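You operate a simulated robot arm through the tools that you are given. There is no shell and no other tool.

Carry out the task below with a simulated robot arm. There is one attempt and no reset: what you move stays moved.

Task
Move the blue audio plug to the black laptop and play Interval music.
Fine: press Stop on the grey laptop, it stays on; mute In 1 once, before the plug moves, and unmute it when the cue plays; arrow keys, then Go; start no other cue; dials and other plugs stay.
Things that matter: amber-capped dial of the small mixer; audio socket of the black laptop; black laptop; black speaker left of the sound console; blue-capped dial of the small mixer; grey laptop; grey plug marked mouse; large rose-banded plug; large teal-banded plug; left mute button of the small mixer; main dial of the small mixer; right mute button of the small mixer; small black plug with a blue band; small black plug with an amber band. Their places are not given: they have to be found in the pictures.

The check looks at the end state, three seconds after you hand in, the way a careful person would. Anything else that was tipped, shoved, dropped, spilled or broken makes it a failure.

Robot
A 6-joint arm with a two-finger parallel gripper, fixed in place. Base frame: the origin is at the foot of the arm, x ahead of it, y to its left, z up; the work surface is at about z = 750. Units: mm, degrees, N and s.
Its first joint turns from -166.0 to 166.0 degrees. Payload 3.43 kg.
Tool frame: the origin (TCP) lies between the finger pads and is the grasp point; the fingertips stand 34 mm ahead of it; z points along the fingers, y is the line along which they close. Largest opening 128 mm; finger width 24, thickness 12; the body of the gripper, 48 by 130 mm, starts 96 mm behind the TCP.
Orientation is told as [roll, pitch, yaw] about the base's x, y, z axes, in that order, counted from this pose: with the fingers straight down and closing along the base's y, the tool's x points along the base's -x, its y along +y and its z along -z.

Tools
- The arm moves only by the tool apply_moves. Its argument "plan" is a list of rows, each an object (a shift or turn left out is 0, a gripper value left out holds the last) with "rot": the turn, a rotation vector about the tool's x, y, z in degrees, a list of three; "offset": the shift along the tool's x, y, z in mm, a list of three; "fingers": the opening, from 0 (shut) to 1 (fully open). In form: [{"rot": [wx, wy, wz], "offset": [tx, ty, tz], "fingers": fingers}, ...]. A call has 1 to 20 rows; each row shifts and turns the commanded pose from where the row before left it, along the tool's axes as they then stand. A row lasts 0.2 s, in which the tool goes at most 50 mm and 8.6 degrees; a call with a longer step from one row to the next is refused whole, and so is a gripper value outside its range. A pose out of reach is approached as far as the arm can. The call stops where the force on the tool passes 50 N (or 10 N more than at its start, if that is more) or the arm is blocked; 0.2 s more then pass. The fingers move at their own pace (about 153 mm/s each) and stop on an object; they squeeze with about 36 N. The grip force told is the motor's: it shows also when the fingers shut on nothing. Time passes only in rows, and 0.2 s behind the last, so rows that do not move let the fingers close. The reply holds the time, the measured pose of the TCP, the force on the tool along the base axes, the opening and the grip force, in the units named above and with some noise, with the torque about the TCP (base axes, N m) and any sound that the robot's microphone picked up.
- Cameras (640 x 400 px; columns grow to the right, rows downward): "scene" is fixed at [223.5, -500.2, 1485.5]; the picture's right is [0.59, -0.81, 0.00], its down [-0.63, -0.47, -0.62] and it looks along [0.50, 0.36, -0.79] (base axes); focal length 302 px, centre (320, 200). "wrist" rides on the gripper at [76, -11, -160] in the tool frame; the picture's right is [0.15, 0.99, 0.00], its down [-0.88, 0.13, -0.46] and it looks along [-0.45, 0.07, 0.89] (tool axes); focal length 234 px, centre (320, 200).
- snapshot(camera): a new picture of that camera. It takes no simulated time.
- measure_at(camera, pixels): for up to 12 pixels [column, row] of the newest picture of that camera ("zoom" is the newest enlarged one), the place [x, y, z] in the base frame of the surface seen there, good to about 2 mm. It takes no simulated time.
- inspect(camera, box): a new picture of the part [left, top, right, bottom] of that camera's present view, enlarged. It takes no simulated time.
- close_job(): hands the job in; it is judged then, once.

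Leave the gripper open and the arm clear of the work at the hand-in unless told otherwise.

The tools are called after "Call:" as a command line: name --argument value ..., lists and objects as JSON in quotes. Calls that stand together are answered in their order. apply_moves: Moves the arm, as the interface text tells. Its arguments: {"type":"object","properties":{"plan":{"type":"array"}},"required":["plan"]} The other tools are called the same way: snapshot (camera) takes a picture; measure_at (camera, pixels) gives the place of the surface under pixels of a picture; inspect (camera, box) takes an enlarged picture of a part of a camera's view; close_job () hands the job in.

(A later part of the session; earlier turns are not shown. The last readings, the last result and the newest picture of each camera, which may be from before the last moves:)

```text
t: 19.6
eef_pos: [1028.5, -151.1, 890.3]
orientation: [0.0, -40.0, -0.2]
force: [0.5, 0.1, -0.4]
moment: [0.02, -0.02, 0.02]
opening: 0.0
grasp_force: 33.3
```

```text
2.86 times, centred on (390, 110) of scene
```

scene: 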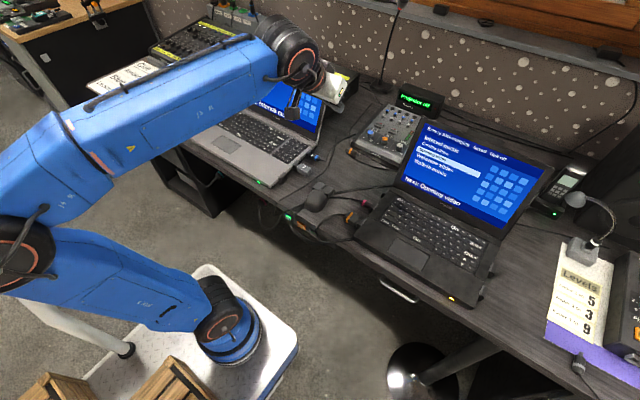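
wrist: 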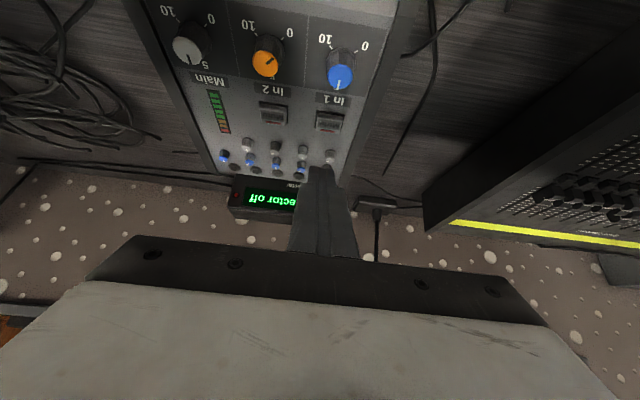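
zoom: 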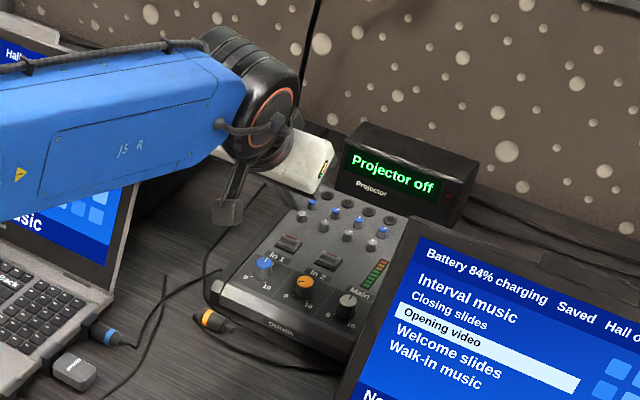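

The In 1 mute button is in the wrist picture at about (329,121); I measure it.

Call:
measure_at --camera "wrist" --pixels '[[328, 121], [318, 115], [341, 117], [337, 130], [318, 129], [328, 126], [329, 115], [329, 140], [310, 122], [272, 112], [341, 75]]'

```text
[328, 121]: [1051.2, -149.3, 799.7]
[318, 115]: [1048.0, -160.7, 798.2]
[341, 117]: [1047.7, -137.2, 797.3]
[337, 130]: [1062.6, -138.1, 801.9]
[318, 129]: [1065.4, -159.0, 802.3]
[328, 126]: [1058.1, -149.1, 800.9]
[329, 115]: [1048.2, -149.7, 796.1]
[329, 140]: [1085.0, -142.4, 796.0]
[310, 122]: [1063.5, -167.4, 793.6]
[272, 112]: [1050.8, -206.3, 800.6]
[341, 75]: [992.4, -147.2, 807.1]
```

Button centre about (1056,-149,800), 25 mm wide. I go to 12 mm above it.

Call:
apply_moves --plan '[{"offset": [8.7, 1, 21.6]}, {"offset": [8.7, 1, 21.6]}, {"offset": [0, 0, 0]}]'

Call:
inspect --camera "wrist" --box '[240, 80, 400, 220]'

Call:
inspect --camera "scene" --box '[350, 90, 430, 170]'

```text
t: 20.4
eef_pos: [1044.5, -150.0, 845.5]
orientation: [0.0, -40.0, -0.1]
force: [0.0, -0.2, 0.5]
moment: [0.02, -0.03, 0.0]
opening: 0.3
grasp_force: 33.1
```

```text
2.86 times, centred on (320, 150) of wrist
```

zoom: 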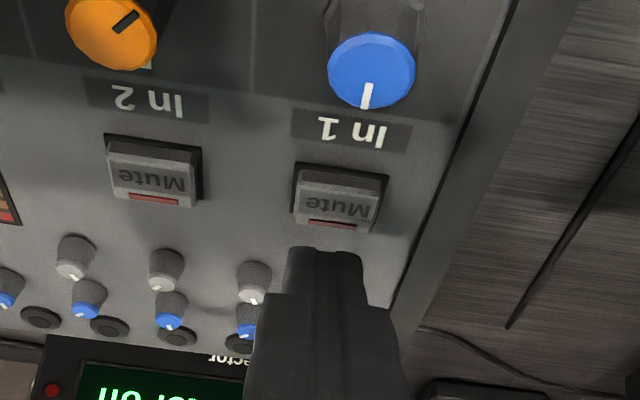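

```text
5.00 times, centred on (390, 130) of scene
```

zoom: 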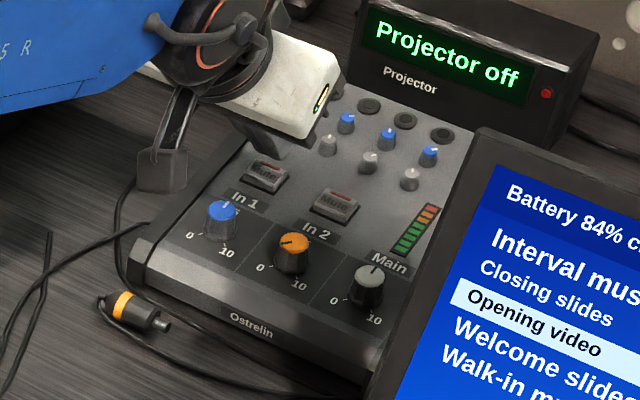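

Aligned with the In 1 button. I lower 11 mm and then check.

Call:
apply_moves --plan '[{"offset": [3.5, 0.4, 4.2]}, {"offset": [3.5, 0.3, 4.2]}, {"offset": [0, 0, 0]}]'

Call:
inspect --camera "wrist" --box '[240, 80, 400, 220]'

Call:
inspect --camera "scene" --box '[350, 90, 430, 170]'

```text
t: 21.2
eef_pos: [1043.2, -147.4, 835.8]
orientation: [0.0, -39.9, 0.0]
force: [0.2, -0.7, 0.2]
moment: [0.01, 0.0, -0.04]
opening: 0.0
grasp_force: 32.9
```

```text
2.86 times, centred on (320, 150) of wrist
```

zoom: 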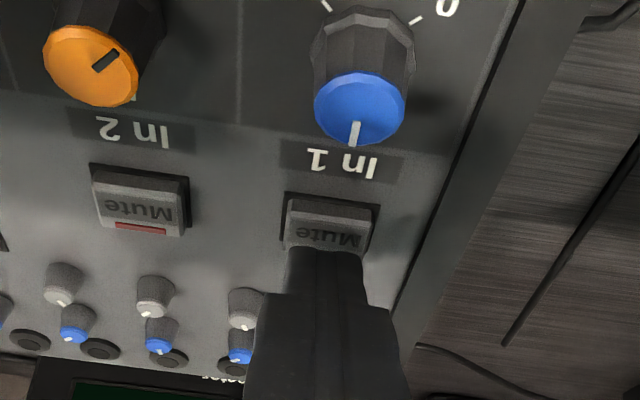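

```text
5.00 times, centred on (390, 130) of scene
```

zoom: 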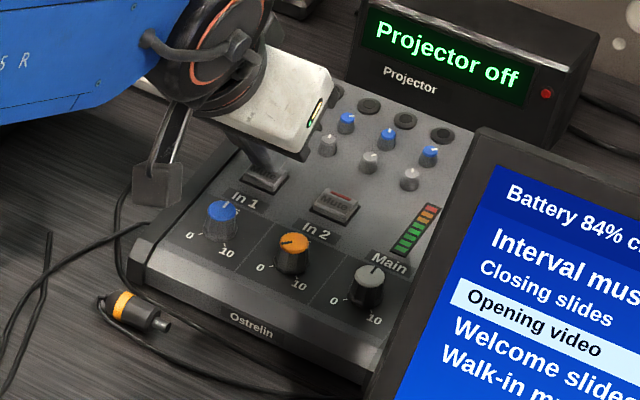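

The tip is at the rear part of the In 1 button, about 2 mm above. I shift 3 mm toward the base and lower 3 mm.

Call:
apply_moves --plan '[{"offset": [2.3, -0.5, -1.93]}, {"offset": [0.64, 0, 0.77]}, {"offset": [0.64, 0, 0.77]}, {"offset": [0.64, 0, 0.77]}, {"offset": [0, 0, 0]}]'

Call:
inspect --camera "wrist" --box '[240, 80, 400, 220]'

Call:
inspect --camera "scene" --box '[350, 90, 430, 170]'

```text
t: 22.4
eef_pos: [1040.7, -148.2, 832.6]
orientation: [0.0, -39.9, -0.2]
force: [0.9, 0.2, -0.1]
moment: [0.01, -0.01, 0.0]
opening: 0.2
grasp_force: 33.6
```

```text
2.86 times, centred on (320, 150) of wrist
```

zoom: 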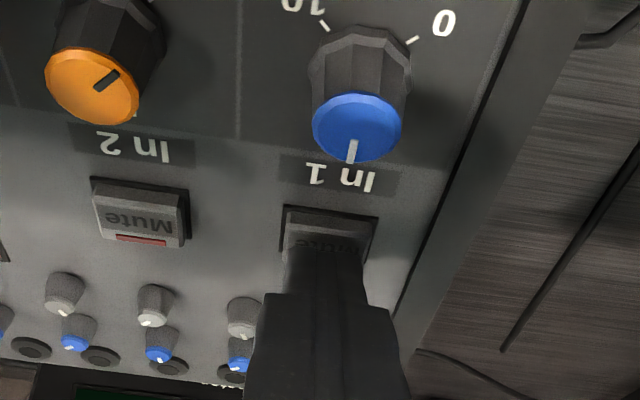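

```text
5.00 times, centred on (390, 130) of scene
```

zoom: 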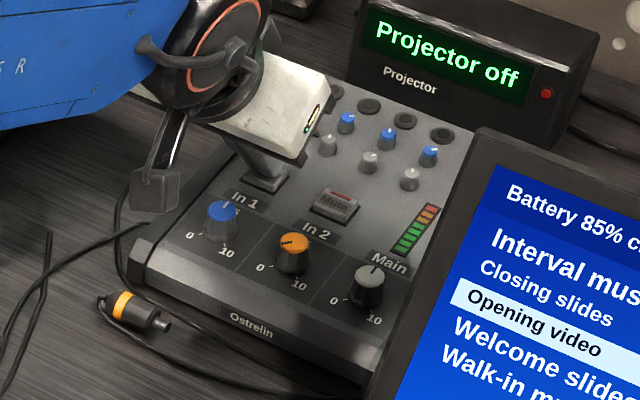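

No contact felt and no click yet. I lower another 2 mm in 1 mm steps.

Call:
apply_moves --plan '[{"offset": [0.64, 0, 0.77]}, {"offset": [0.64, 0, 0.77]}, {"offset": [0, 0, 0]}]'

Call:
inspect --camera "wrist" --box '[240, 80, 400, 220]'

```text
t: 23.2
eef_pos: [1041.2, -149.1, 831.0]
orientation: [0.0, -39.9, -0.1]
force: [0.6, -0.7, 2.0]
moment: [-0.01, -0.03, 0.03]
opening: 0.0
grasp_force: 33.3
heard: click
```

```text
2.86 times, centred on (320, 150) of wrist
```

zoom: 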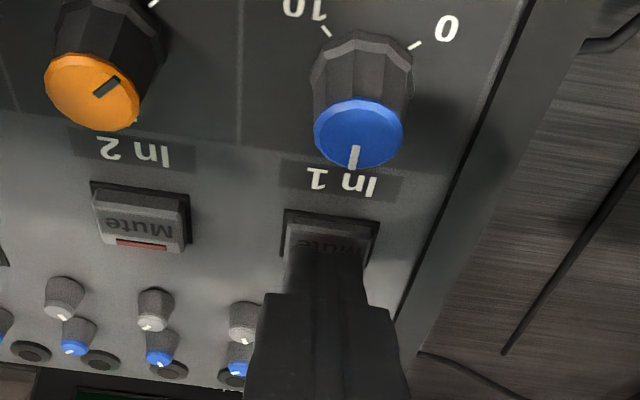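

Click heard. I lift off straight up and look whether the lamp lit.

Call:
apply_moves --plan '[{"offset": [-6.4, 0, -7.7]}, {"offset": [-19, 0, -23]}, {"offset": [-25, 0, -30]}, {"offset": [0, 0, 0]}]'

Call:
inspect --camera "wrist" --box '[240, 60, 400, 200]'

Call:
inspect --camera "scene" --box '[350, 90, 430, 170]'

```text
t: 24.2
eef_pos: [1040.1, -149.7, 907.5]
orientation: [0.0, -40.0, 0.0]
force: [0.6, 0.6, 0.4]
moment: [-0.01, -0.04, -0.01]
opening: 0.0
grasp_force: 33.3
```

```text
2.86 times, centred on (320, 130) of wrist
```

zoom: 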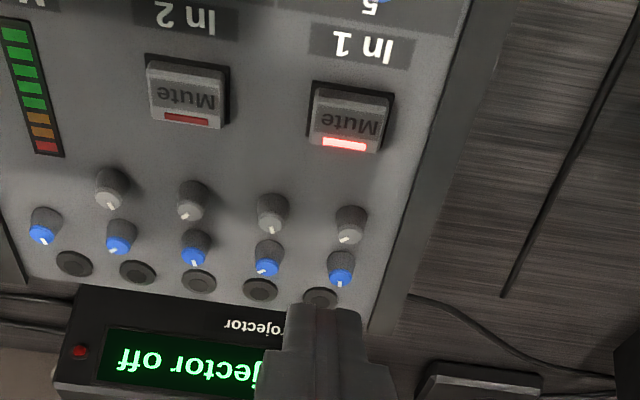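

```text
5.00 times, centred on (390, 130) of scene
```

zoom: 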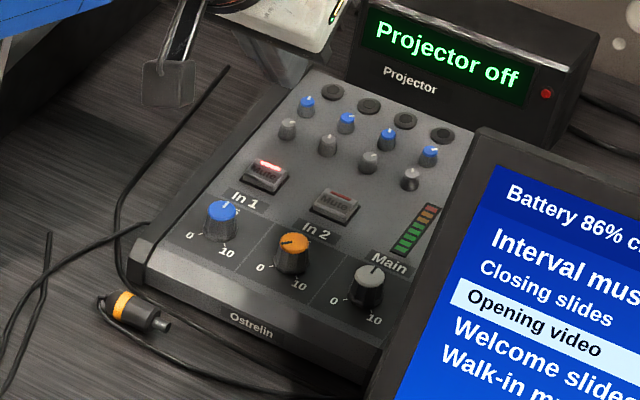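

In 1 is muted (red lamp on); In 2 and dials unchanged. I back out the way I came, set the tool upright, then yaw to +90° for the plug grasp (fingers closing along x).

Call:
apply_moves --plan '[{"offset": [15, -0.15, -42.1]}, {"offset": [15, -0.15, -42.1]}, {"offset": [15, -0.15, -42.1]}, {"offset": [15, -0.15, -42.1]}, {"offset": [15, -0.15, -42.1]}, {"offset": [15, -0.15, -42.1]}, {"rot": [0, 8, 0]}, {"rot": [0, 8, 0]}, {"rot": [0, 8, 0]}, {"rot": [0, 8, 0]}, {"rot": [0, 8, 0]}, {"offset": [0, 0, 0]}]'

Call:
apply_moves --plan '[{"rot": [0, 0, -8.2], "fingers": 0.45}, {"rot": [0, 0, -8.2]}, {"rot": [0, 0, -8.2]}, {"rot": [0, 0, -8.2]}, {"rot": [0, 0, -8.2]}, {"rot": [0, 0, -8.2]}, {"rot": [0, 0, -8.2]}, {"rot": [0, 0, -8.2]}, {"rot": [0, 0, -8.2]}, {"rot": [0, 0, -8.2]}, {"rot": [0, 0, -8.0]}, {"offset": [0, 0, 0]}]'

Call:
snapshot --camera "wrist"

Call:
snapshot --camera "scene"

```text
t: 26.8
eef_pos: [808.6, -150.2, 1045.8]
orientation: [-0.1, 0.2, -0.1]
force: [0.2, -0.1, 0.4]
moment: [0.0, 0.0, 0.0]
opening: 0.0
grasp_force: 33.2
```

```text
t: 29.4
eef_pos: [809.7, -149.7, 1044.9]
orientation: [0.0, 0.0, 90.0]
force: [0.0, -0.5, -0.9]
moment: [0.0, 0.0, 0.01]
opening: 57.7
grasp_force: 0.1
```

```text
taken
```

wrist: 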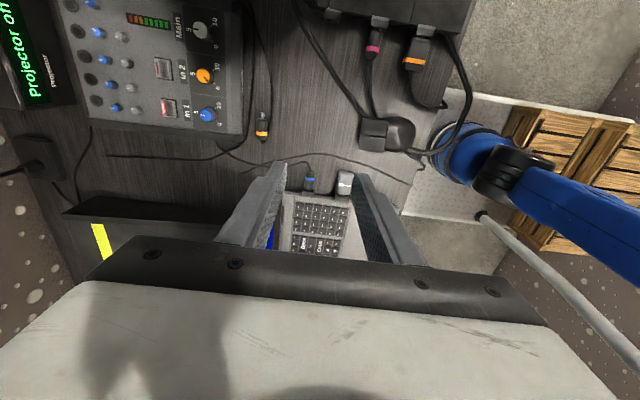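

```text
taken
```

scene: 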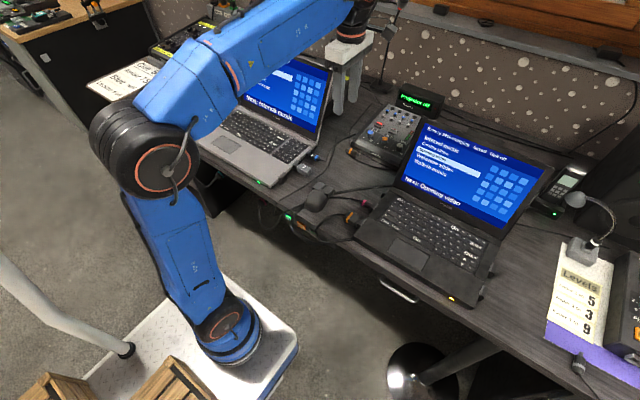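

I enlarge the wrist view around the blue plug (308,182) and measure it and its cable.

Call:
inspect --camera "wrist" --box '[230, 120, 390, 220]'

Call:
inspect --camera "wrist" --box '[80, 90, 340, 220]'

Call:
inspect --camera "scene" --box '[270, 80, 440, 200]'

```text
4.00 times, centred on (310, 170) of wrist
```

zoom: 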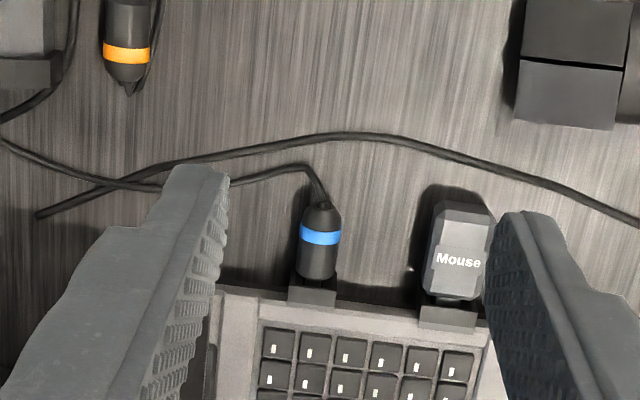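

```text
2.46 times, centred on (210, 155) of wrist
```

zoom: 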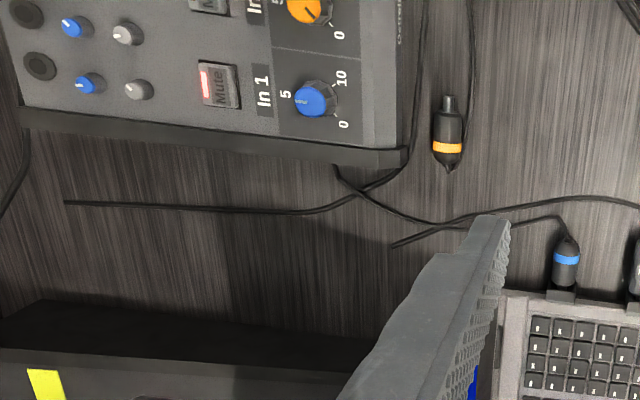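

```text
3.33 times, centred on (355, 140) of scene
```

zoom: 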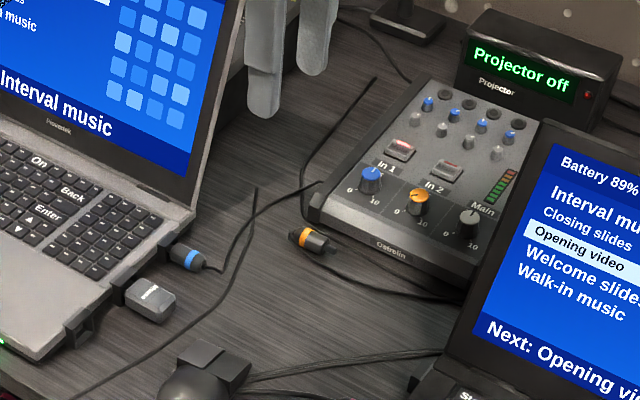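

The blue plug's cable runs loosely to under the mixer's left front corner. I come down above the plug to about (812,-50,880) for a close look.

Call:
apply_moves --plan '[{"offset": [-25, -0.5, 41.2]}, {"offset": [-25, -0.5, 41.2]}, {"offset": [-25, -0.5, 41.2]}, {"offset": [-25, -0.5, 41.2]}, {"offset": [0, 0, 0]}]'

Call:
snapshot --camera "wrist"

Call:
inspect --camera "wrist" --box '[240, 100, 400, 220]'

```text
t: 30.6
eef_pos: [809.5, -47.4, 882.4]
orientation: [0.0, 0.0, 90.0]
force: [0.7, 0.2, -0.4]
moment: [0.02, 0.01, -0.01]
opening: 57.6
grasp_force: 0.1
```

```text
taken
```

wrist: 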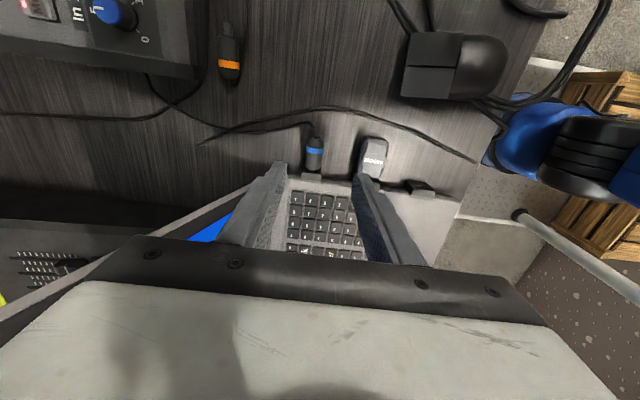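

```text
3.33 times, centred on (320, 160) of wrist
```

zoom: 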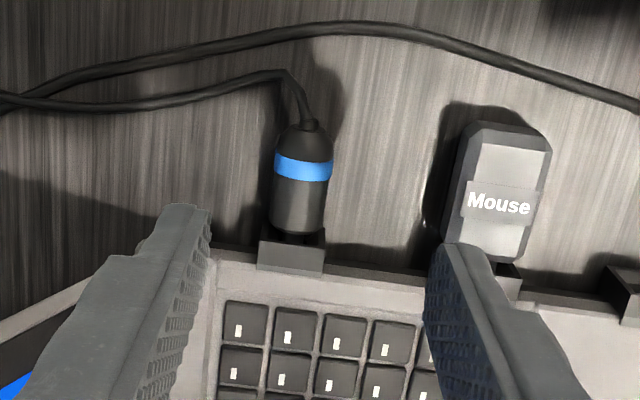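

Clear view of the blue plug, its frame and the mouse plug. I measure their outlines (zoom pixels).

Call:
measure_at --camera "zoom" --pixels '[[300, 205], [303, 168], [278, 205], [322, 207], [308, 130], [298, 230], [292, 265], [260, 240], [325, 244], [450, 200], [240, 180], [308, 122]]'

Call:
measure_at --camera "wrist" --pixels '[[315, 158], [314, 150], [310, 157], [319, 158], [309, 174], [319, 176], [312, 179], [330, 160], [350, 160], [306, 176], [322, 177]]'

```text
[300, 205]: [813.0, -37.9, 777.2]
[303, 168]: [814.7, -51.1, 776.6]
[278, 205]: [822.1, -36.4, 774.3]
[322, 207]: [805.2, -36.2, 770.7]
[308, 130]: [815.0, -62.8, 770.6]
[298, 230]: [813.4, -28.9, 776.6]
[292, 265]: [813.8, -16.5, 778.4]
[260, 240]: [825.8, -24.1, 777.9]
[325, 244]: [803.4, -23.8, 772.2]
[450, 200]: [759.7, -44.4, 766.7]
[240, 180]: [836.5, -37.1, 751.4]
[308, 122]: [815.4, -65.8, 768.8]
```

```text
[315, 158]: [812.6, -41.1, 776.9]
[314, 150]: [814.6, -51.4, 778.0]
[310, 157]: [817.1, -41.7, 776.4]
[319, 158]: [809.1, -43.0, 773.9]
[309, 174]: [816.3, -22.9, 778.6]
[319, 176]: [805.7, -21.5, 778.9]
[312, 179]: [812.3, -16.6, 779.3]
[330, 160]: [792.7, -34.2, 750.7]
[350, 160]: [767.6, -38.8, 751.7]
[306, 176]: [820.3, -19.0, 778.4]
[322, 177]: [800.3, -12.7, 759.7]
```

Plug axis at x≈814, top ≈776, body from y≈-28 to -58. I align (dx +4.3, dy +2) and come down to TCP z≈835, then re-check.

Call:
apply_moves --plan '[{"offset": [-2, -4.3, 0]}, {"offset": [0, 0, 24]}, {"offset": [0, 0, 24]}, {"offset": [0, 0, 0]}]'

Call:
snapshot --camera "wrist"

Call:
inspect --camera "wrist" --box '[240, 100, 400, 220]'

Call:
inspect --camera "scene" --box '[270, 110, 370, 190]'

```text
t: 31.6
eef_pos: [814.5, -46.5, 833.6]
orientation: [0.0, 0.0, 89.9]
force: [0.5, -0.9, -0.1]
moment: [0.0, 0.0, 0.01]
opening: 57.6
grasp_force: 0.0
```

```text
taken
```

wrist: 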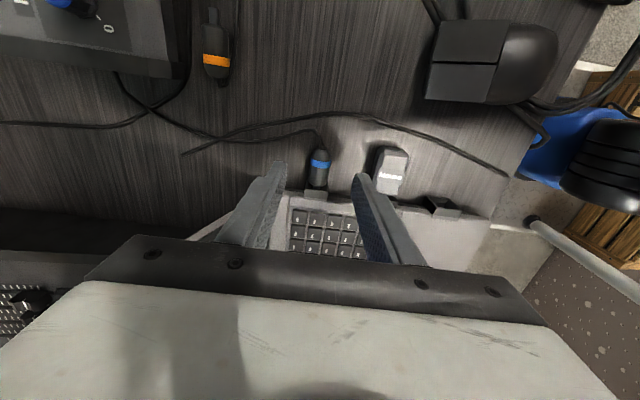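

```text
3.33 times, centred on (320, 160) of wrist
```

zoom: 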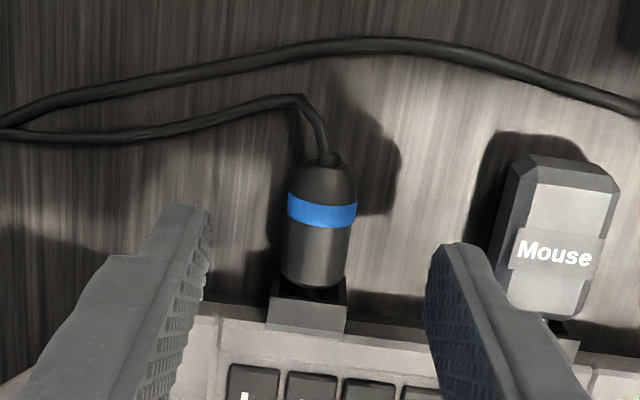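

```text
5.00 times, centred on (320, 150) of scene
```

zoom: 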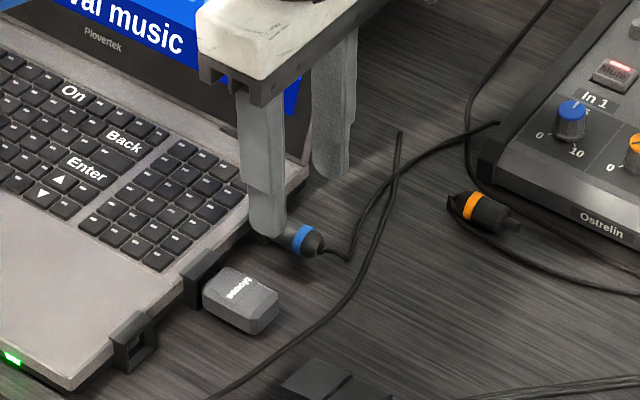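

Call:
measure_at --camera "wrist" --pixels '[[319, 175], [320, 163], [321, 152], [317, 184], [316, 193], [322, 147], [309, 172], [328, 172], [340, 170], [306, 189], [327, 191], [376, 180]]'

```text
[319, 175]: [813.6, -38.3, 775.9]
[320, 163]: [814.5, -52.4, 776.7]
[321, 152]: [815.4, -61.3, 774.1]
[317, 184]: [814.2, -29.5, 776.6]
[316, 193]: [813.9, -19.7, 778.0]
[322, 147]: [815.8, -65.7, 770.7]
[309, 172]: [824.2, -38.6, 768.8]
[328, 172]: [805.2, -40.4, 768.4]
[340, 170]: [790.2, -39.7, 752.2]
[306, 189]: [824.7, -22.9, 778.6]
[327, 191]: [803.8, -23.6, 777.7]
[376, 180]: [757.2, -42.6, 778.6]
```

Plug: axis x≈814, 19 mm diameter, frame face at y≈-25. I lower to TCP z≈789 (tips ≈755, table ≈750) and shift 2 mm toward the frame.

Call:
apply_moves --plan '[{"offset": [-2, 0.3, 22]}, {"offset": [0, 0, 22]}, {"offset": [0, 0, 0]}]'

Call:
inspect --camera "wrist" --box '[240, 120, 400, 240]'

Call:
inspect --camera "scene" --box '[280, 130, 340, 190]'

```text
t: 32.4
eef_pos: [814.9, -45.8, 786.7]
orientation: [-0.1, 0.0, 89.9]
force: [-0.5, 0.0, 0.0]
moment: [0.01, -0.02, 0.02]
opening: 57.3
grasp_force: 0.0
```

```text
3.33 times, centred on (320, 180) of wrist
```

zoom: 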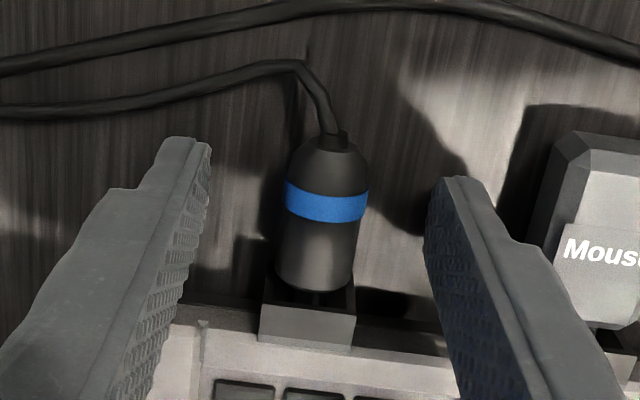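

```text
6.67 times, centred on (310, 160) of scene
```

zoom: 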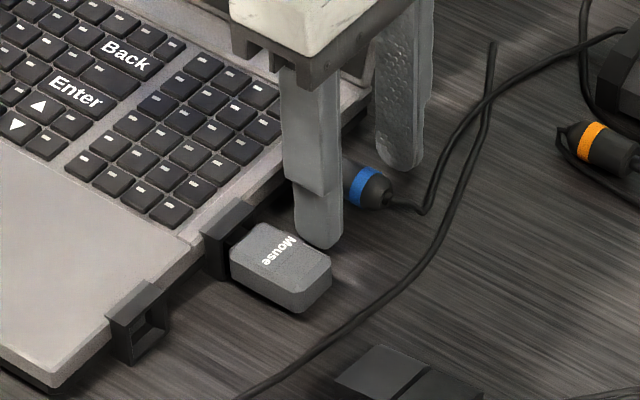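

Fingers are centred on the plug, left finger clear of the mouse plug. Closing.

Call:
apply_moves --plan '[{"fingers": 0.3}, {"fingers": 0.2}, {"fingers": 0}, {"fingers": 0}]'

Call:
inspect --camera "wrist" --box '[240, 120, 400, 240]'

Call:
inspect --camera "scene" --box '[280, 130, 340, 190]'

```text
t: 33.4
eef_pos: [815.8, -45.7, 786.4]
orientation: [0.0, 0.0, 90.1]
force: [-8.7, -1.1, -1.9]
moment: [-0.06, 0.25, 0.17]
opening: 22.5
grasp_force: 36.1
```

```text
3.33 times, centred on (320, 180) of wrist
```

zoom: 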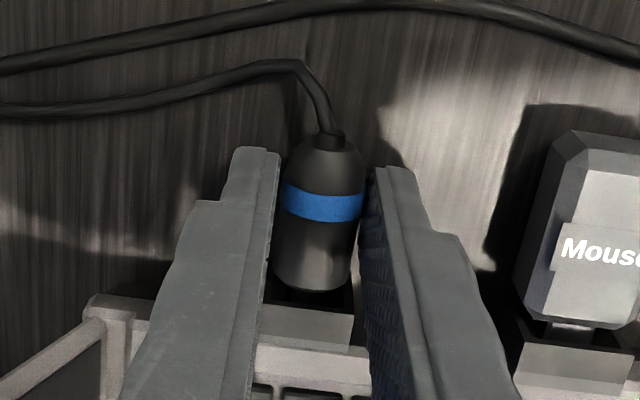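

```text
6.67 times, centred on (310, 160) of scene
```

zoom: 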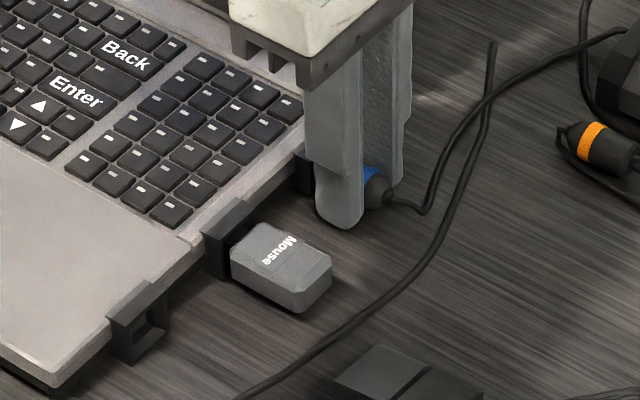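

Gripped (22.5 mm, 36 N). There's 8.7 N sideways force, so I relax it by 1 mm in -x, then pull out along -y gently.

Call:
apply_moves --plan '[{"offset": [0, 1.0, 0]}, {"offset": [0, 0, 0]}]'

```text
t: 34.0
eef_pos: [815.2, -45.7, 787.1]
orientation: [-0.1, -0.1, 90.0]
force: [1.7, 0.5, -9.3]
moment: [-0.28, -0.07, -0.06]
opening: 22.3
grasp_force: 35.9
```

Sideways force is gone. Now pull along -y, 40 mm in small steps.

Call:
apply_moves --plan '[{"offset": [2, 0, 0]}, {"offset": [3, 0, 0]}, {"offset": [4, 0, 0]}, {"offset": [5, 0, 0]}, {"offset": [6, 0, 0]}, {"offset": [8, 0, 0]}, {"offset": [8, 0, 0]}]'

Call:
inspect --camera "wrist" --box '[240, 120, 400, 240]'

Call:
inspect --camera "scene" --box '[280, 130, 350, 200]'

```text
t: 35.6
eef_pos: [814.9, -81.6, 788.4]
orientation: [-0.1, 0.0, 89.9]
force: [0.3, 0.7, -0.9]
moment: [-0.02, -0.02, -0.03]
opening: 22.4
grasp_force: 36.4
```

```text
3.33 times, centred on (320, 180) of wrist
```

zoom: 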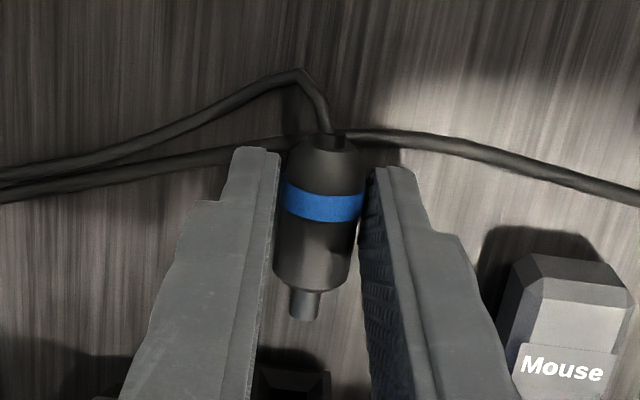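

```text
5.71 times, centred on (315, 165) of scene
```

zoom: 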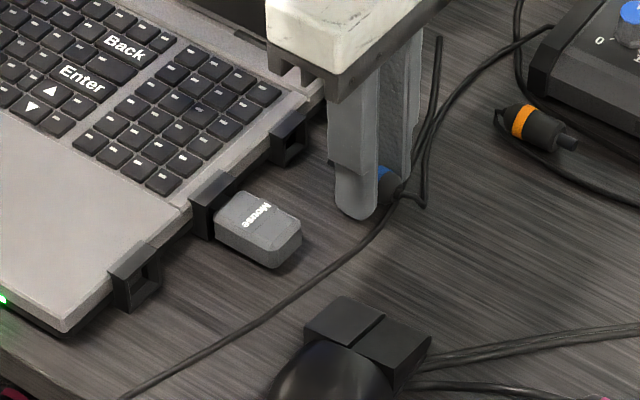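

The plug is out and straight in the fingers; its short jack is visible at zoom (303,305). I lift it 65 mm, move to y≈-190, then check the cable.

Call:
apply_moves --plan '[{"offset": [4, 0, -16]}, {"offset": [4, 0, -24]}, {"offset": [10, 0, -25]}, {"offset": [30, 1, 0]}, {"offset": [30, 1, 0]}, {"offset": [30, 1, 0]}, {"offset": [0, 0, 0]}]'

Call:
snapshot --camera "wrist"

Call:
inspect --camera "scene" --box '[270, 80, 430, 220]'

```text
t: 37.2
eef_pos: [810.4, -190.4, 853.2]
orientation: [0.1, 0.0, 89.9]
force: [0.5, -0.1, -1.4]
moment: [-0.04, -0.02, -0.03]
opening: 22.7
grasp_force: 35.8
```

```text
taken
```

wrist: 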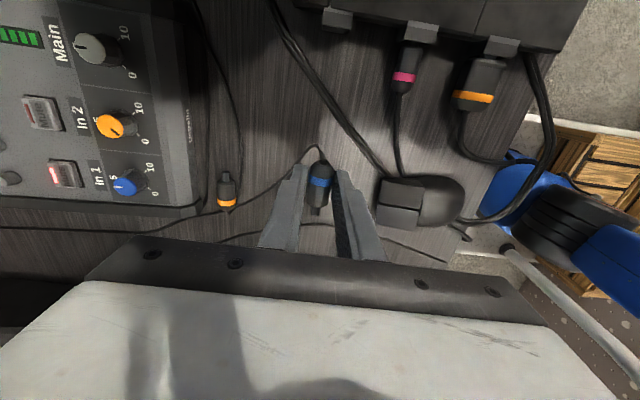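

```text
2.86 times, centred on (350, 150) of scene
```

zoom: 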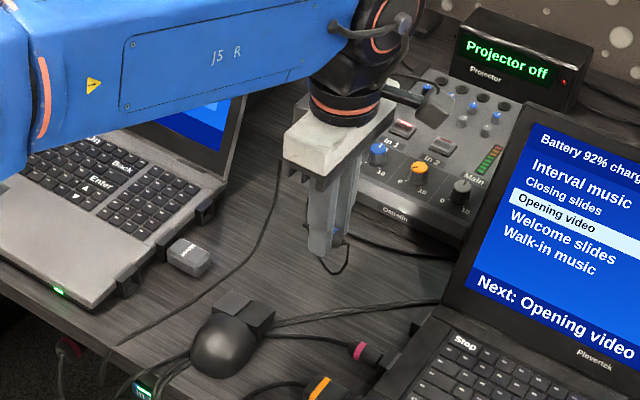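

I check the small amber plug near the cable (wrist 227,190) and the cable run.

Call:
inspect --camera "wrist" --box '[160, 120, 360, 260]'

Call:
measure_at --camera "wrist" --pixels '[[227, 203], [226, 178], [227, 190], [250, 195], [235, 205], [316, 160], [320, 182], [317, 200], [317, 212]]'

```text
2.86 times, centred on (260, 190) of wrist
```

zoom: 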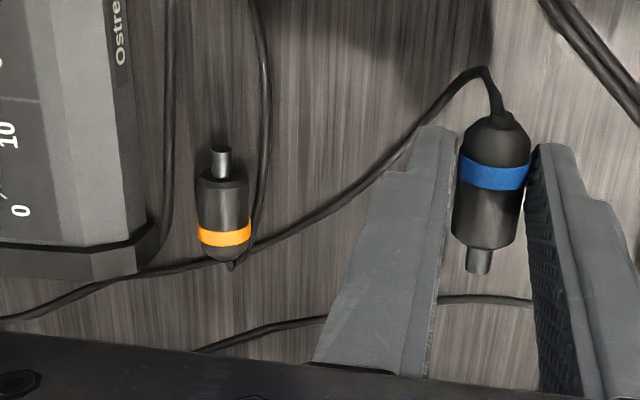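

```text
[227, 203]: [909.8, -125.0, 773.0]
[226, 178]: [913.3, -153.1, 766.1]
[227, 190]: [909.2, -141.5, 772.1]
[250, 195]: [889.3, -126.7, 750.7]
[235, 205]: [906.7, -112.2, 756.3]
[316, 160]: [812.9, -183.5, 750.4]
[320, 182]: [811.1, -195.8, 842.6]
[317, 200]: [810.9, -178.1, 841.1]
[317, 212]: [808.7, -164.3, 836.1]
```

Amber plug hasn't moved (tail ~(910,-112), jack end ~(913,-153)); the cable lies on the table beside it. Now I rotate the tool 90° (to yaw 0), check, then the other 90°.

Call:
apply_moves --plan '[{"rot": [0, 0, 8.2]}, {"rot": [0, 0, 8.2]}, {"rot": [0, 0, 8.2]}, {"rot": [0, 0, 8.2]}, {"rot": [0, 0, 8.2]}, {"rot": [0, 0, 8.2]}, {"rot": [0, 0, 8.2]}, {"rot": [0, 0, 8.2]}, {"rot": [0, 0, 8.2]}, {"rot": [0, 0, 8.2]}, {"rot": [0, 0, 8.0]}]'

Call:
snapshot --camera "wrist"

Call:
inspect --camera "scene" --box '[270, 80, 430, 220]'

```text
t: 39.6
eef_pos: [811.5, -188.6, 851.4]
orientation: [0.0, 0.0, -0.2]
force: [0.8, 0.5, -0.2]
moment: [0.0, 0.02, 0.02]
opening: 22.5
grasp_force: 35.8
```

```text
taken
```

wrist: 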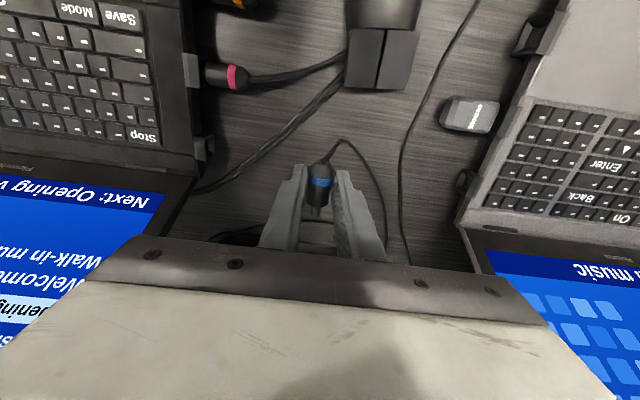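

```text
2.86 times, centred on (350, 150) of scene
```

zoom: 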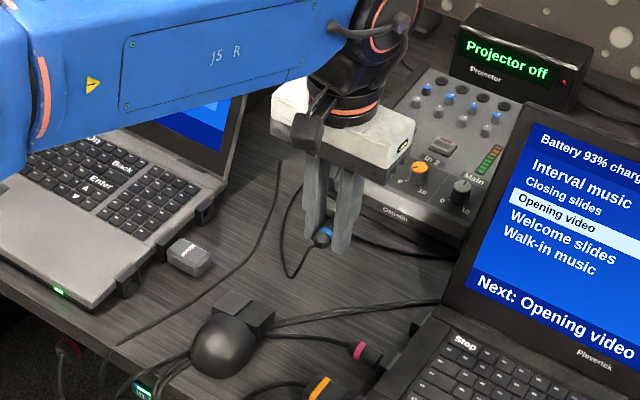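

The plug is held firmly, cable comes round loosely. I do the second 90° (to yaw -90).

Call:
apply_moves --plan '[{"rot": [0, 0, 8.2]}, {"rot": [0, 0, 8.2]}, {"rot": [0, 0, 8.2]}, {"rot": [0, 0, 8.2]}, {"rot": [0, 0, 8.2]}, {"rot": [0, 0, 8.2]}, {"rot": [0, 0, 8.2]}, {"rot": [0, 0, 8.2]}, {"rot": [0, 0, 8.2]}, {"rot": [0, 0, 8.2]}, {"rot": [0, 0, 8.0]}]'

Call:
snapshot --camera "wrist"

Call:
inspect --camera "wrist" --box '[220, 120, 420, 260]'

Call:
inspect --camera "scene" --box '[290, 80, 450, 220]'

```text
t: 42.0
eef_pos: [811.4, -189.2, 853.9]
orientation: [0.0, 0.0, -90.2]
force: [-0.7, -0.6, 0.6]
moment: [-0.03, 0.0, 0.03]
opening: 22.7
grasp_force: 36.3
```

```text
taken
```

wrist: 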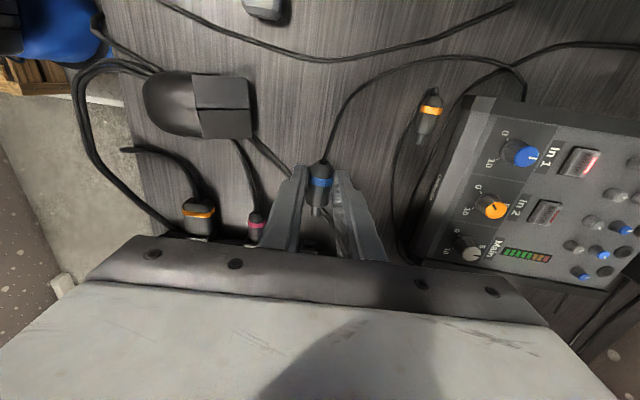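

```text
2.86 times, centred on (320, 190) of wrist
```

zoom: 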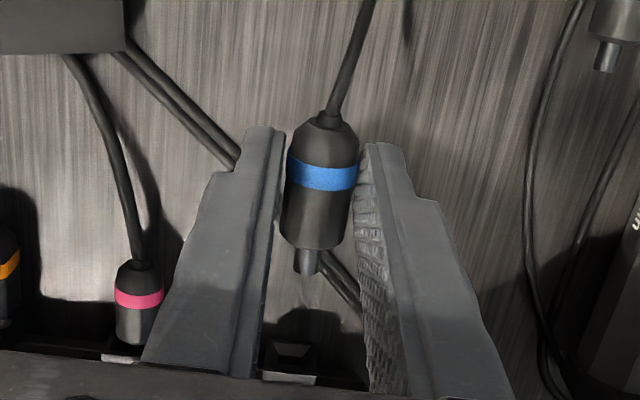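

```text
2.86 times, centred on (370, 150) of scene
```

zoom: 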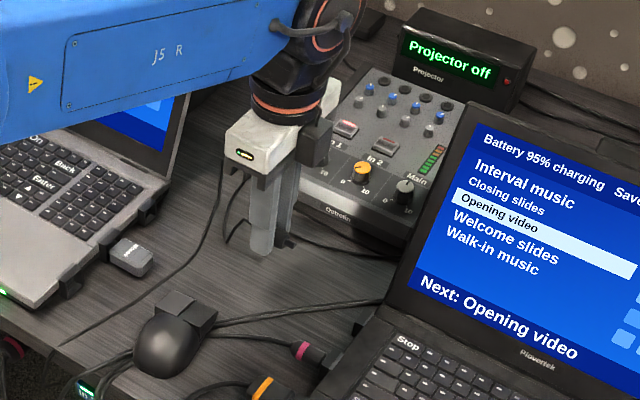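

Now tip points at the black laptop. The audio socket frame is visible at zoom (292,362). I move 50 mm closer (y≈-240), still high, for precise alignment.

Call:
apply_moves --plan '[{"offset": [-25, 0, 0]}, {"offset": [-25, 0, 0]}, {"offset": [0, 0, 0]}]'

Call:
snapshot --camera "wrist"

Call:
inspect --camera "wrist" --box '[260, 150, 380, 250]'

```text
t: 42.8
eef_pos: [810.6, -238.8, 851.1]
orientation: [-0.1, 0.1, -90.1]
force: [0.0, 0.5, -0.6]
moment: [0.01, 0.04, -0.03]
opening: 22.5
grasp_force: 35.7
```

```text
taken
```

wrist: 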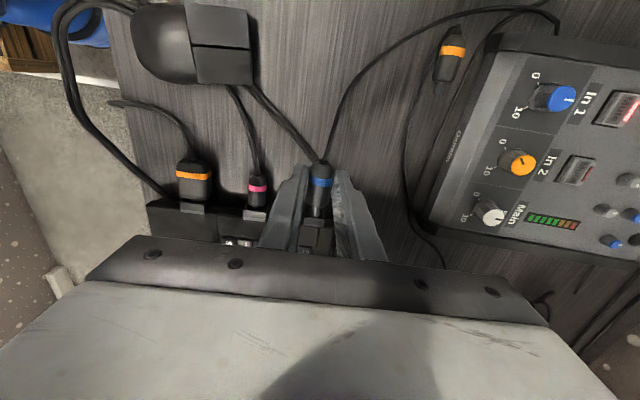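

```text
4.00 times, centred on (320, 200) of wrist
```

zoom: 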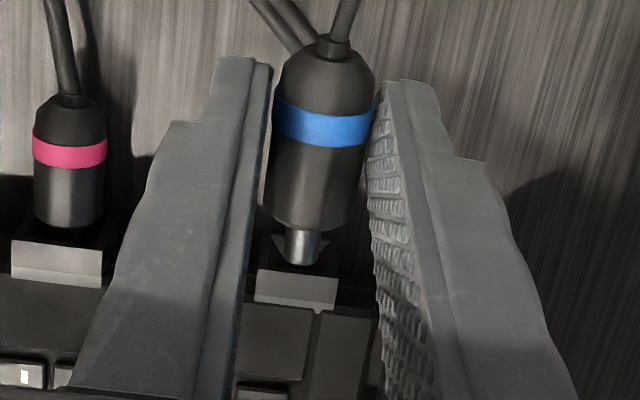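

I measure the audio socket's top-face corners (zoom 257,270 / 337,278 / 255,298 / 336,306), plus the plug's tip and the rose frame.

Call:
measure_at --camera "zoom" --pixels '[[258, 272], [336, 280], [297, 277], [256, 296], [335, 303], [296, 300], [297, 288], [303, 258], [312, 170], [14, 245], [100, 252], [310, 230]]'

Call:
measure_at --camera "zoom" --pixels '[[253, 285], [255, 285], [257, 285], [259, 285], [334, 290], [336, 290], [338, 290], [340, 290], [270, 270], [320, 274]]'

```text
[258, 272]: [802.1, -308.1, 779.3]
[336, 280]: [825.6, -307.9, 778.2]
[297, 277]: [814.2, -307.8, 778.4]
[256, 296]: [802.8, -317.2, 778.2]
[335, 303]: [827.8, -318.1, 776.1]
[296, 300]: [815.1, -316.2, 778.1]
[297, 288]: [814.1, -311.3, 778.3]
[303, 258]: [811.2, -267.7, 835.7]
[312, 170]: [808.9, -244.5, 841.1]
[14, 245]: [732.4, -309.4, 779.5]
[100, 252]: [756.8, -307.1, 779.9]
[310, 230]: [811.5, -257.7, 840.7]
```

```text
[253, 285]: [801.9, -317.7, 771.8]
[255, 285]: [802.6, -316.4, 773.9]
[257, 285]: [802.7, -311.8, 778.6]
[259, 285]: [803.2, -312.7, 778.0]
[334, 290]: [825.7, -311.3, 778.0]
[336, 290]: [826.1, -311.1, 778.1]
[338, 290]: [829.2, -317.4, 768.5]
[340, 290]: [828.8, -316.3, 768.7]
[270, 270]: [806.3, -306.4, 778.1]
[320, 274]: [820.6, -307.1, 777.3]
```

Frame centre x≈814.3, face at y≈-307, top 778 – same height as the grey one. A pair of cables runs across the table here toward the laptop's back; I check where they lie so the fingertips don't press on them.

Call:
inspect --camera "scene" --box '[330, 150, 410, 210]'

Call:
measure_at --camera "zoom" --pixels '[[60, 340], [130, 320], [200, 303], [280, 290], [360, 280], [440, 265], [490, 255], [60, 328], [200, 291], [360, 266]]'

Call:
inspect --camera "wrist" --box '[220, 60, 460, 260]'

```text
6.67 times, centred on (370, 180) of scene
```

zoom: 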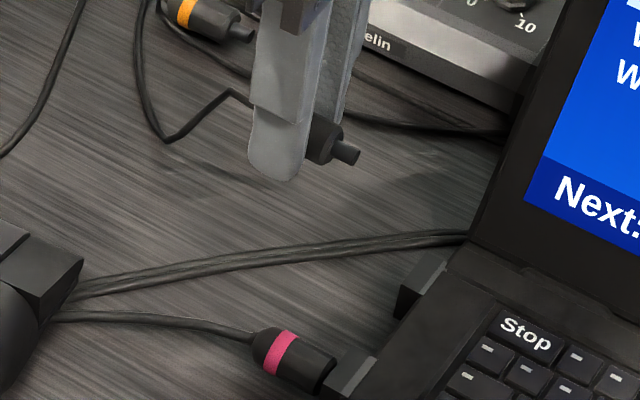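

```text
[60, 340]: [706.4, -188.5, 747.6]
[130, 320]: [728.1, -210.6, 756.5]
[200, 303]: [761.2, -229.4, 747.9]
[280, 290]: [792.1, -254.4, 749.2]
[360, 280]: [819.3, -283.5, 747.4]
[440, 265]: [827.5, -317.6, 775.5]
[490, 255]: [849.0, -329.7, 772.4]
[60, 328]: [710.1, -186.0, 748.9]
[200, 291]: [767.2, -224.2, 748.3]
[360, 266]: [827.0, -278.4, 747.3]
```

```text
2.00 times, centred on (340, 160) of wrist
```

zoom: 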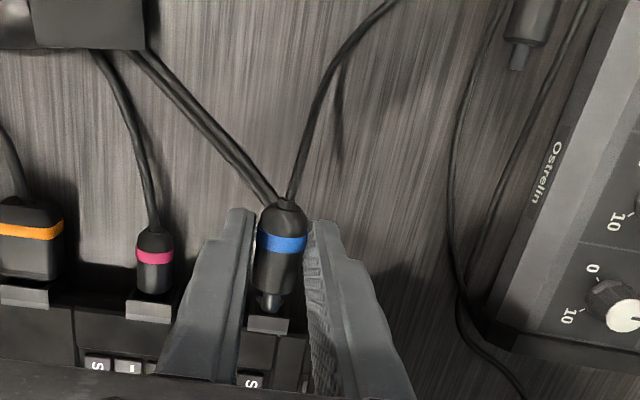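

Call:
inspect --camera "scene" --box '[330, 150, 410, 210]'

Call:
measure_at --camera "zoom" --pixels '[[100, 286], [160, 275], [220, 266], [280, 257], [330, 250], [380, 244], [420, 240], [455, 237], [280, 250], [280, 264], [380, 238], [380, 250]]'

```text
6.67 times, centred on (370, 180) of scene
```

zoom: 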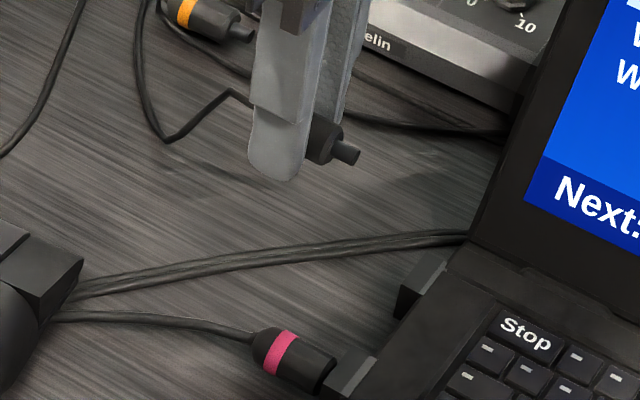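

```text
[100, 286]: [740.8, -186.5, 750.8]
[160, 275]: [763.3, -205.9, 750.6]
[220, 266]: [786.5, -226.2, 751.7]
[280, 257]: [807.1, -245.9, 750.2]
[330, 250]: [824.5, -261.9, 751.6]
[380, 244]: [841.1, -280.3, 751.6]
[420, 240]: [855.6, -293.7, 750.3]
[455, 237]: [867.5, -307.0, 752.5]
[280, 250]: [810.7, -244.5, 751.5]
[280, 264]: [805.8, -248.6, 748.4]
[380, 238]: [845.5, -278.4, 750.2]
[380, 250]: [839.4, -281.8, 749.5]
```

The cable pair (about 4 mm high) crosses under the +x finger's rear corner. So I'll come down close to the socket rather than sweep low: shift dx +3, dy -33 (jack tip still ~8 mm short of the face), then lower to TCP z≈805 and check alignment.

Call:
apply_moves --plan '[{"offset": [-16, 1.5, 0]}, {"offset": [-16, 1.5, 0]}, {"offset": [0, 0, 23]}, {"offset": [0, 0, 23]}, {"offset": [0, 0, 0]}]'

Call:
snapshot --camera "wrist"

Call:
inspect --camera "wrist" --box '[270, 150, 370, 230]'

Call:
measure_at --camera "zoom" --pixels '[[250, 260], [340, 265], [295, 255], [290, 235]]'

```text
t: 44.0
eef_pos: [813.3, -272.9, 806.4]
orientation: [0.1, 0.0, -90.0]
force: [0.4, -0.5, -0.9]
moment: [-0.02, 0.0, 0.01]
opening: 22.4
grasp_force: 35.7
```

```text
taken
```

wrist: 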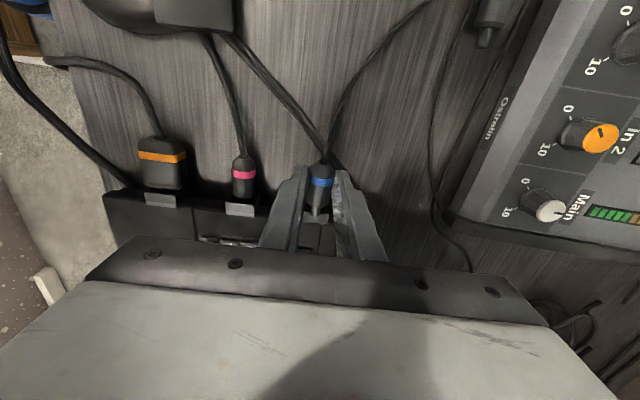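

```text
5.00 times, centred on (320, 190) of wrist
```

zoom: 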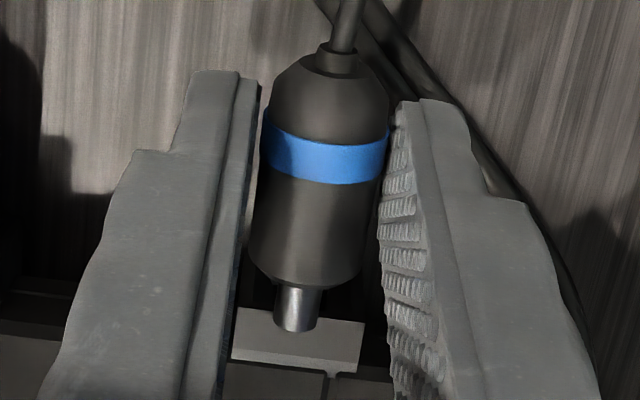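

```text
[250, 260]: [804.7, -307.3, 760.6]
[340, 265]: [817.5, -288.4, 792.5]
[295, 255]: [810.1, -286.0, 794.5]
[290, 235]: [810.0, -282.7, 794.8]
```

Measure the jack tip (zoom 297,312), plug sides and the frame's top corners (235,330 / 362,340).

Call:
measure_at --camera "zoom" --pixels '[[297, 312], [298, 322], [300, 280], [305, 230], [318, 100], [240, 340], [300, 345], [358, 350], [236, 340], [362, 350], [300, 365], [355, 325]]'

Call:
inspect --camera "scene" --box '[340, 160, 410, 220]'

```text
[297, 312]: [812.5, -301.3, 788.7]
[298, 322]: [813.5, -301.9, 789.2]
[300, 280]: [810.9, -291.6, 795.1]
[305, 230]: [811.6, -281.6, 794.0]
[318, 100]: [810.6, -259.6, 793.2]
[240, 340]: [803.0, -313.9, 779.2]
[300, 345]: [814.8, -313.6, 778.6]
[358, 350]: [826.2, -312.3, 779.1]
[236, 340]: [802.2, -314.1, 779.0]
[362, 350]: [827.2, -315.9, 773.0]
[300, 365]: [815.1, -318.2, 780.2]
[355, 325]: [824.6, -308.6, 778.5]
```

```text
6.67 times, centred on (375, 190) of scene
```

zoom: 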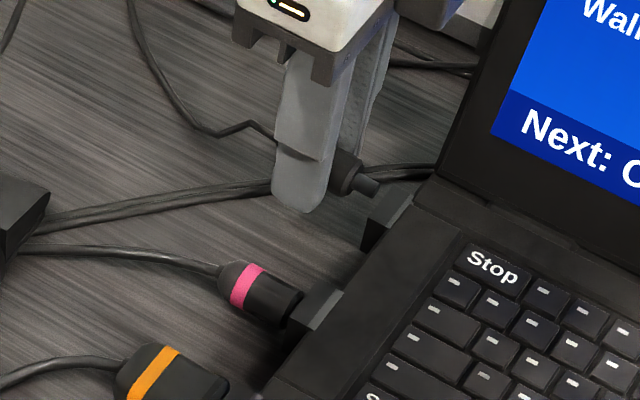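

The plug axis is at x≈812.7, frame centre 814.5: shift +1.9. The plug's top must come to about 776.5, i.e. 18 mm lower. I do 13 mm first.

Call:
apply_moves --plan '[{"offset": [0, 1.9, 6]}, {"offset": [0, 0, 7]}, {"offset": [0, 0, 0]}]'

Call:
snapshot --camera "wrist"

Call:
inspect --camera "wrist" --box '[280, 160, 360, 220]'

Call:
measure_at --camera "zoom" --pixels '[[280, 300], [290, 280], [300, 260], [300, 220], [280, 330], [330, 340], [220, 330], [370, 340]]'

```text
t: 44.8
eef_pos: [816.2, -272.3, 792.4]
orientation: [0.1, -0.1, -90.0]
force: [0.2, 0.2, -0.6]
moment: [-0.02, -0.02, -0.01]
opening: 22.3
grasp_force: 36.3
```

```text
taken
```

wrist: 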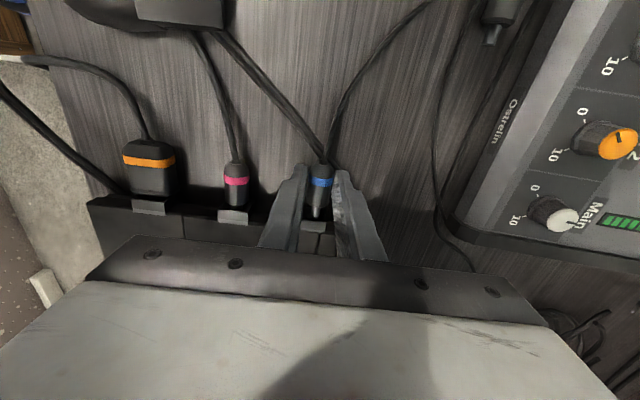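

```text
6.67 times, centred on (320, 190) of wrist
```

zoom: 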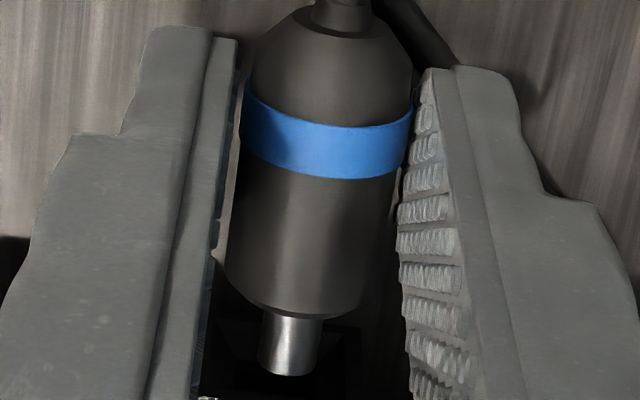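

```text
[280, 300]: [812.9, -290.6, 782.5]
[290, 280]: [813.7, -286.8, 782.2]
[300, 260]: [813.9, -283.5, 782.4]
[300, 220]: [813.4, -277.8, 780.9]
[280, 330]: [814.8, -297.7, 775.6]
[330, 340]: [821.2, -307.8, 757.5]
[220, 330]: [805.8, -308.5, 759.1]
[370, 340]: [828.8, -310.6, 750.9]
```

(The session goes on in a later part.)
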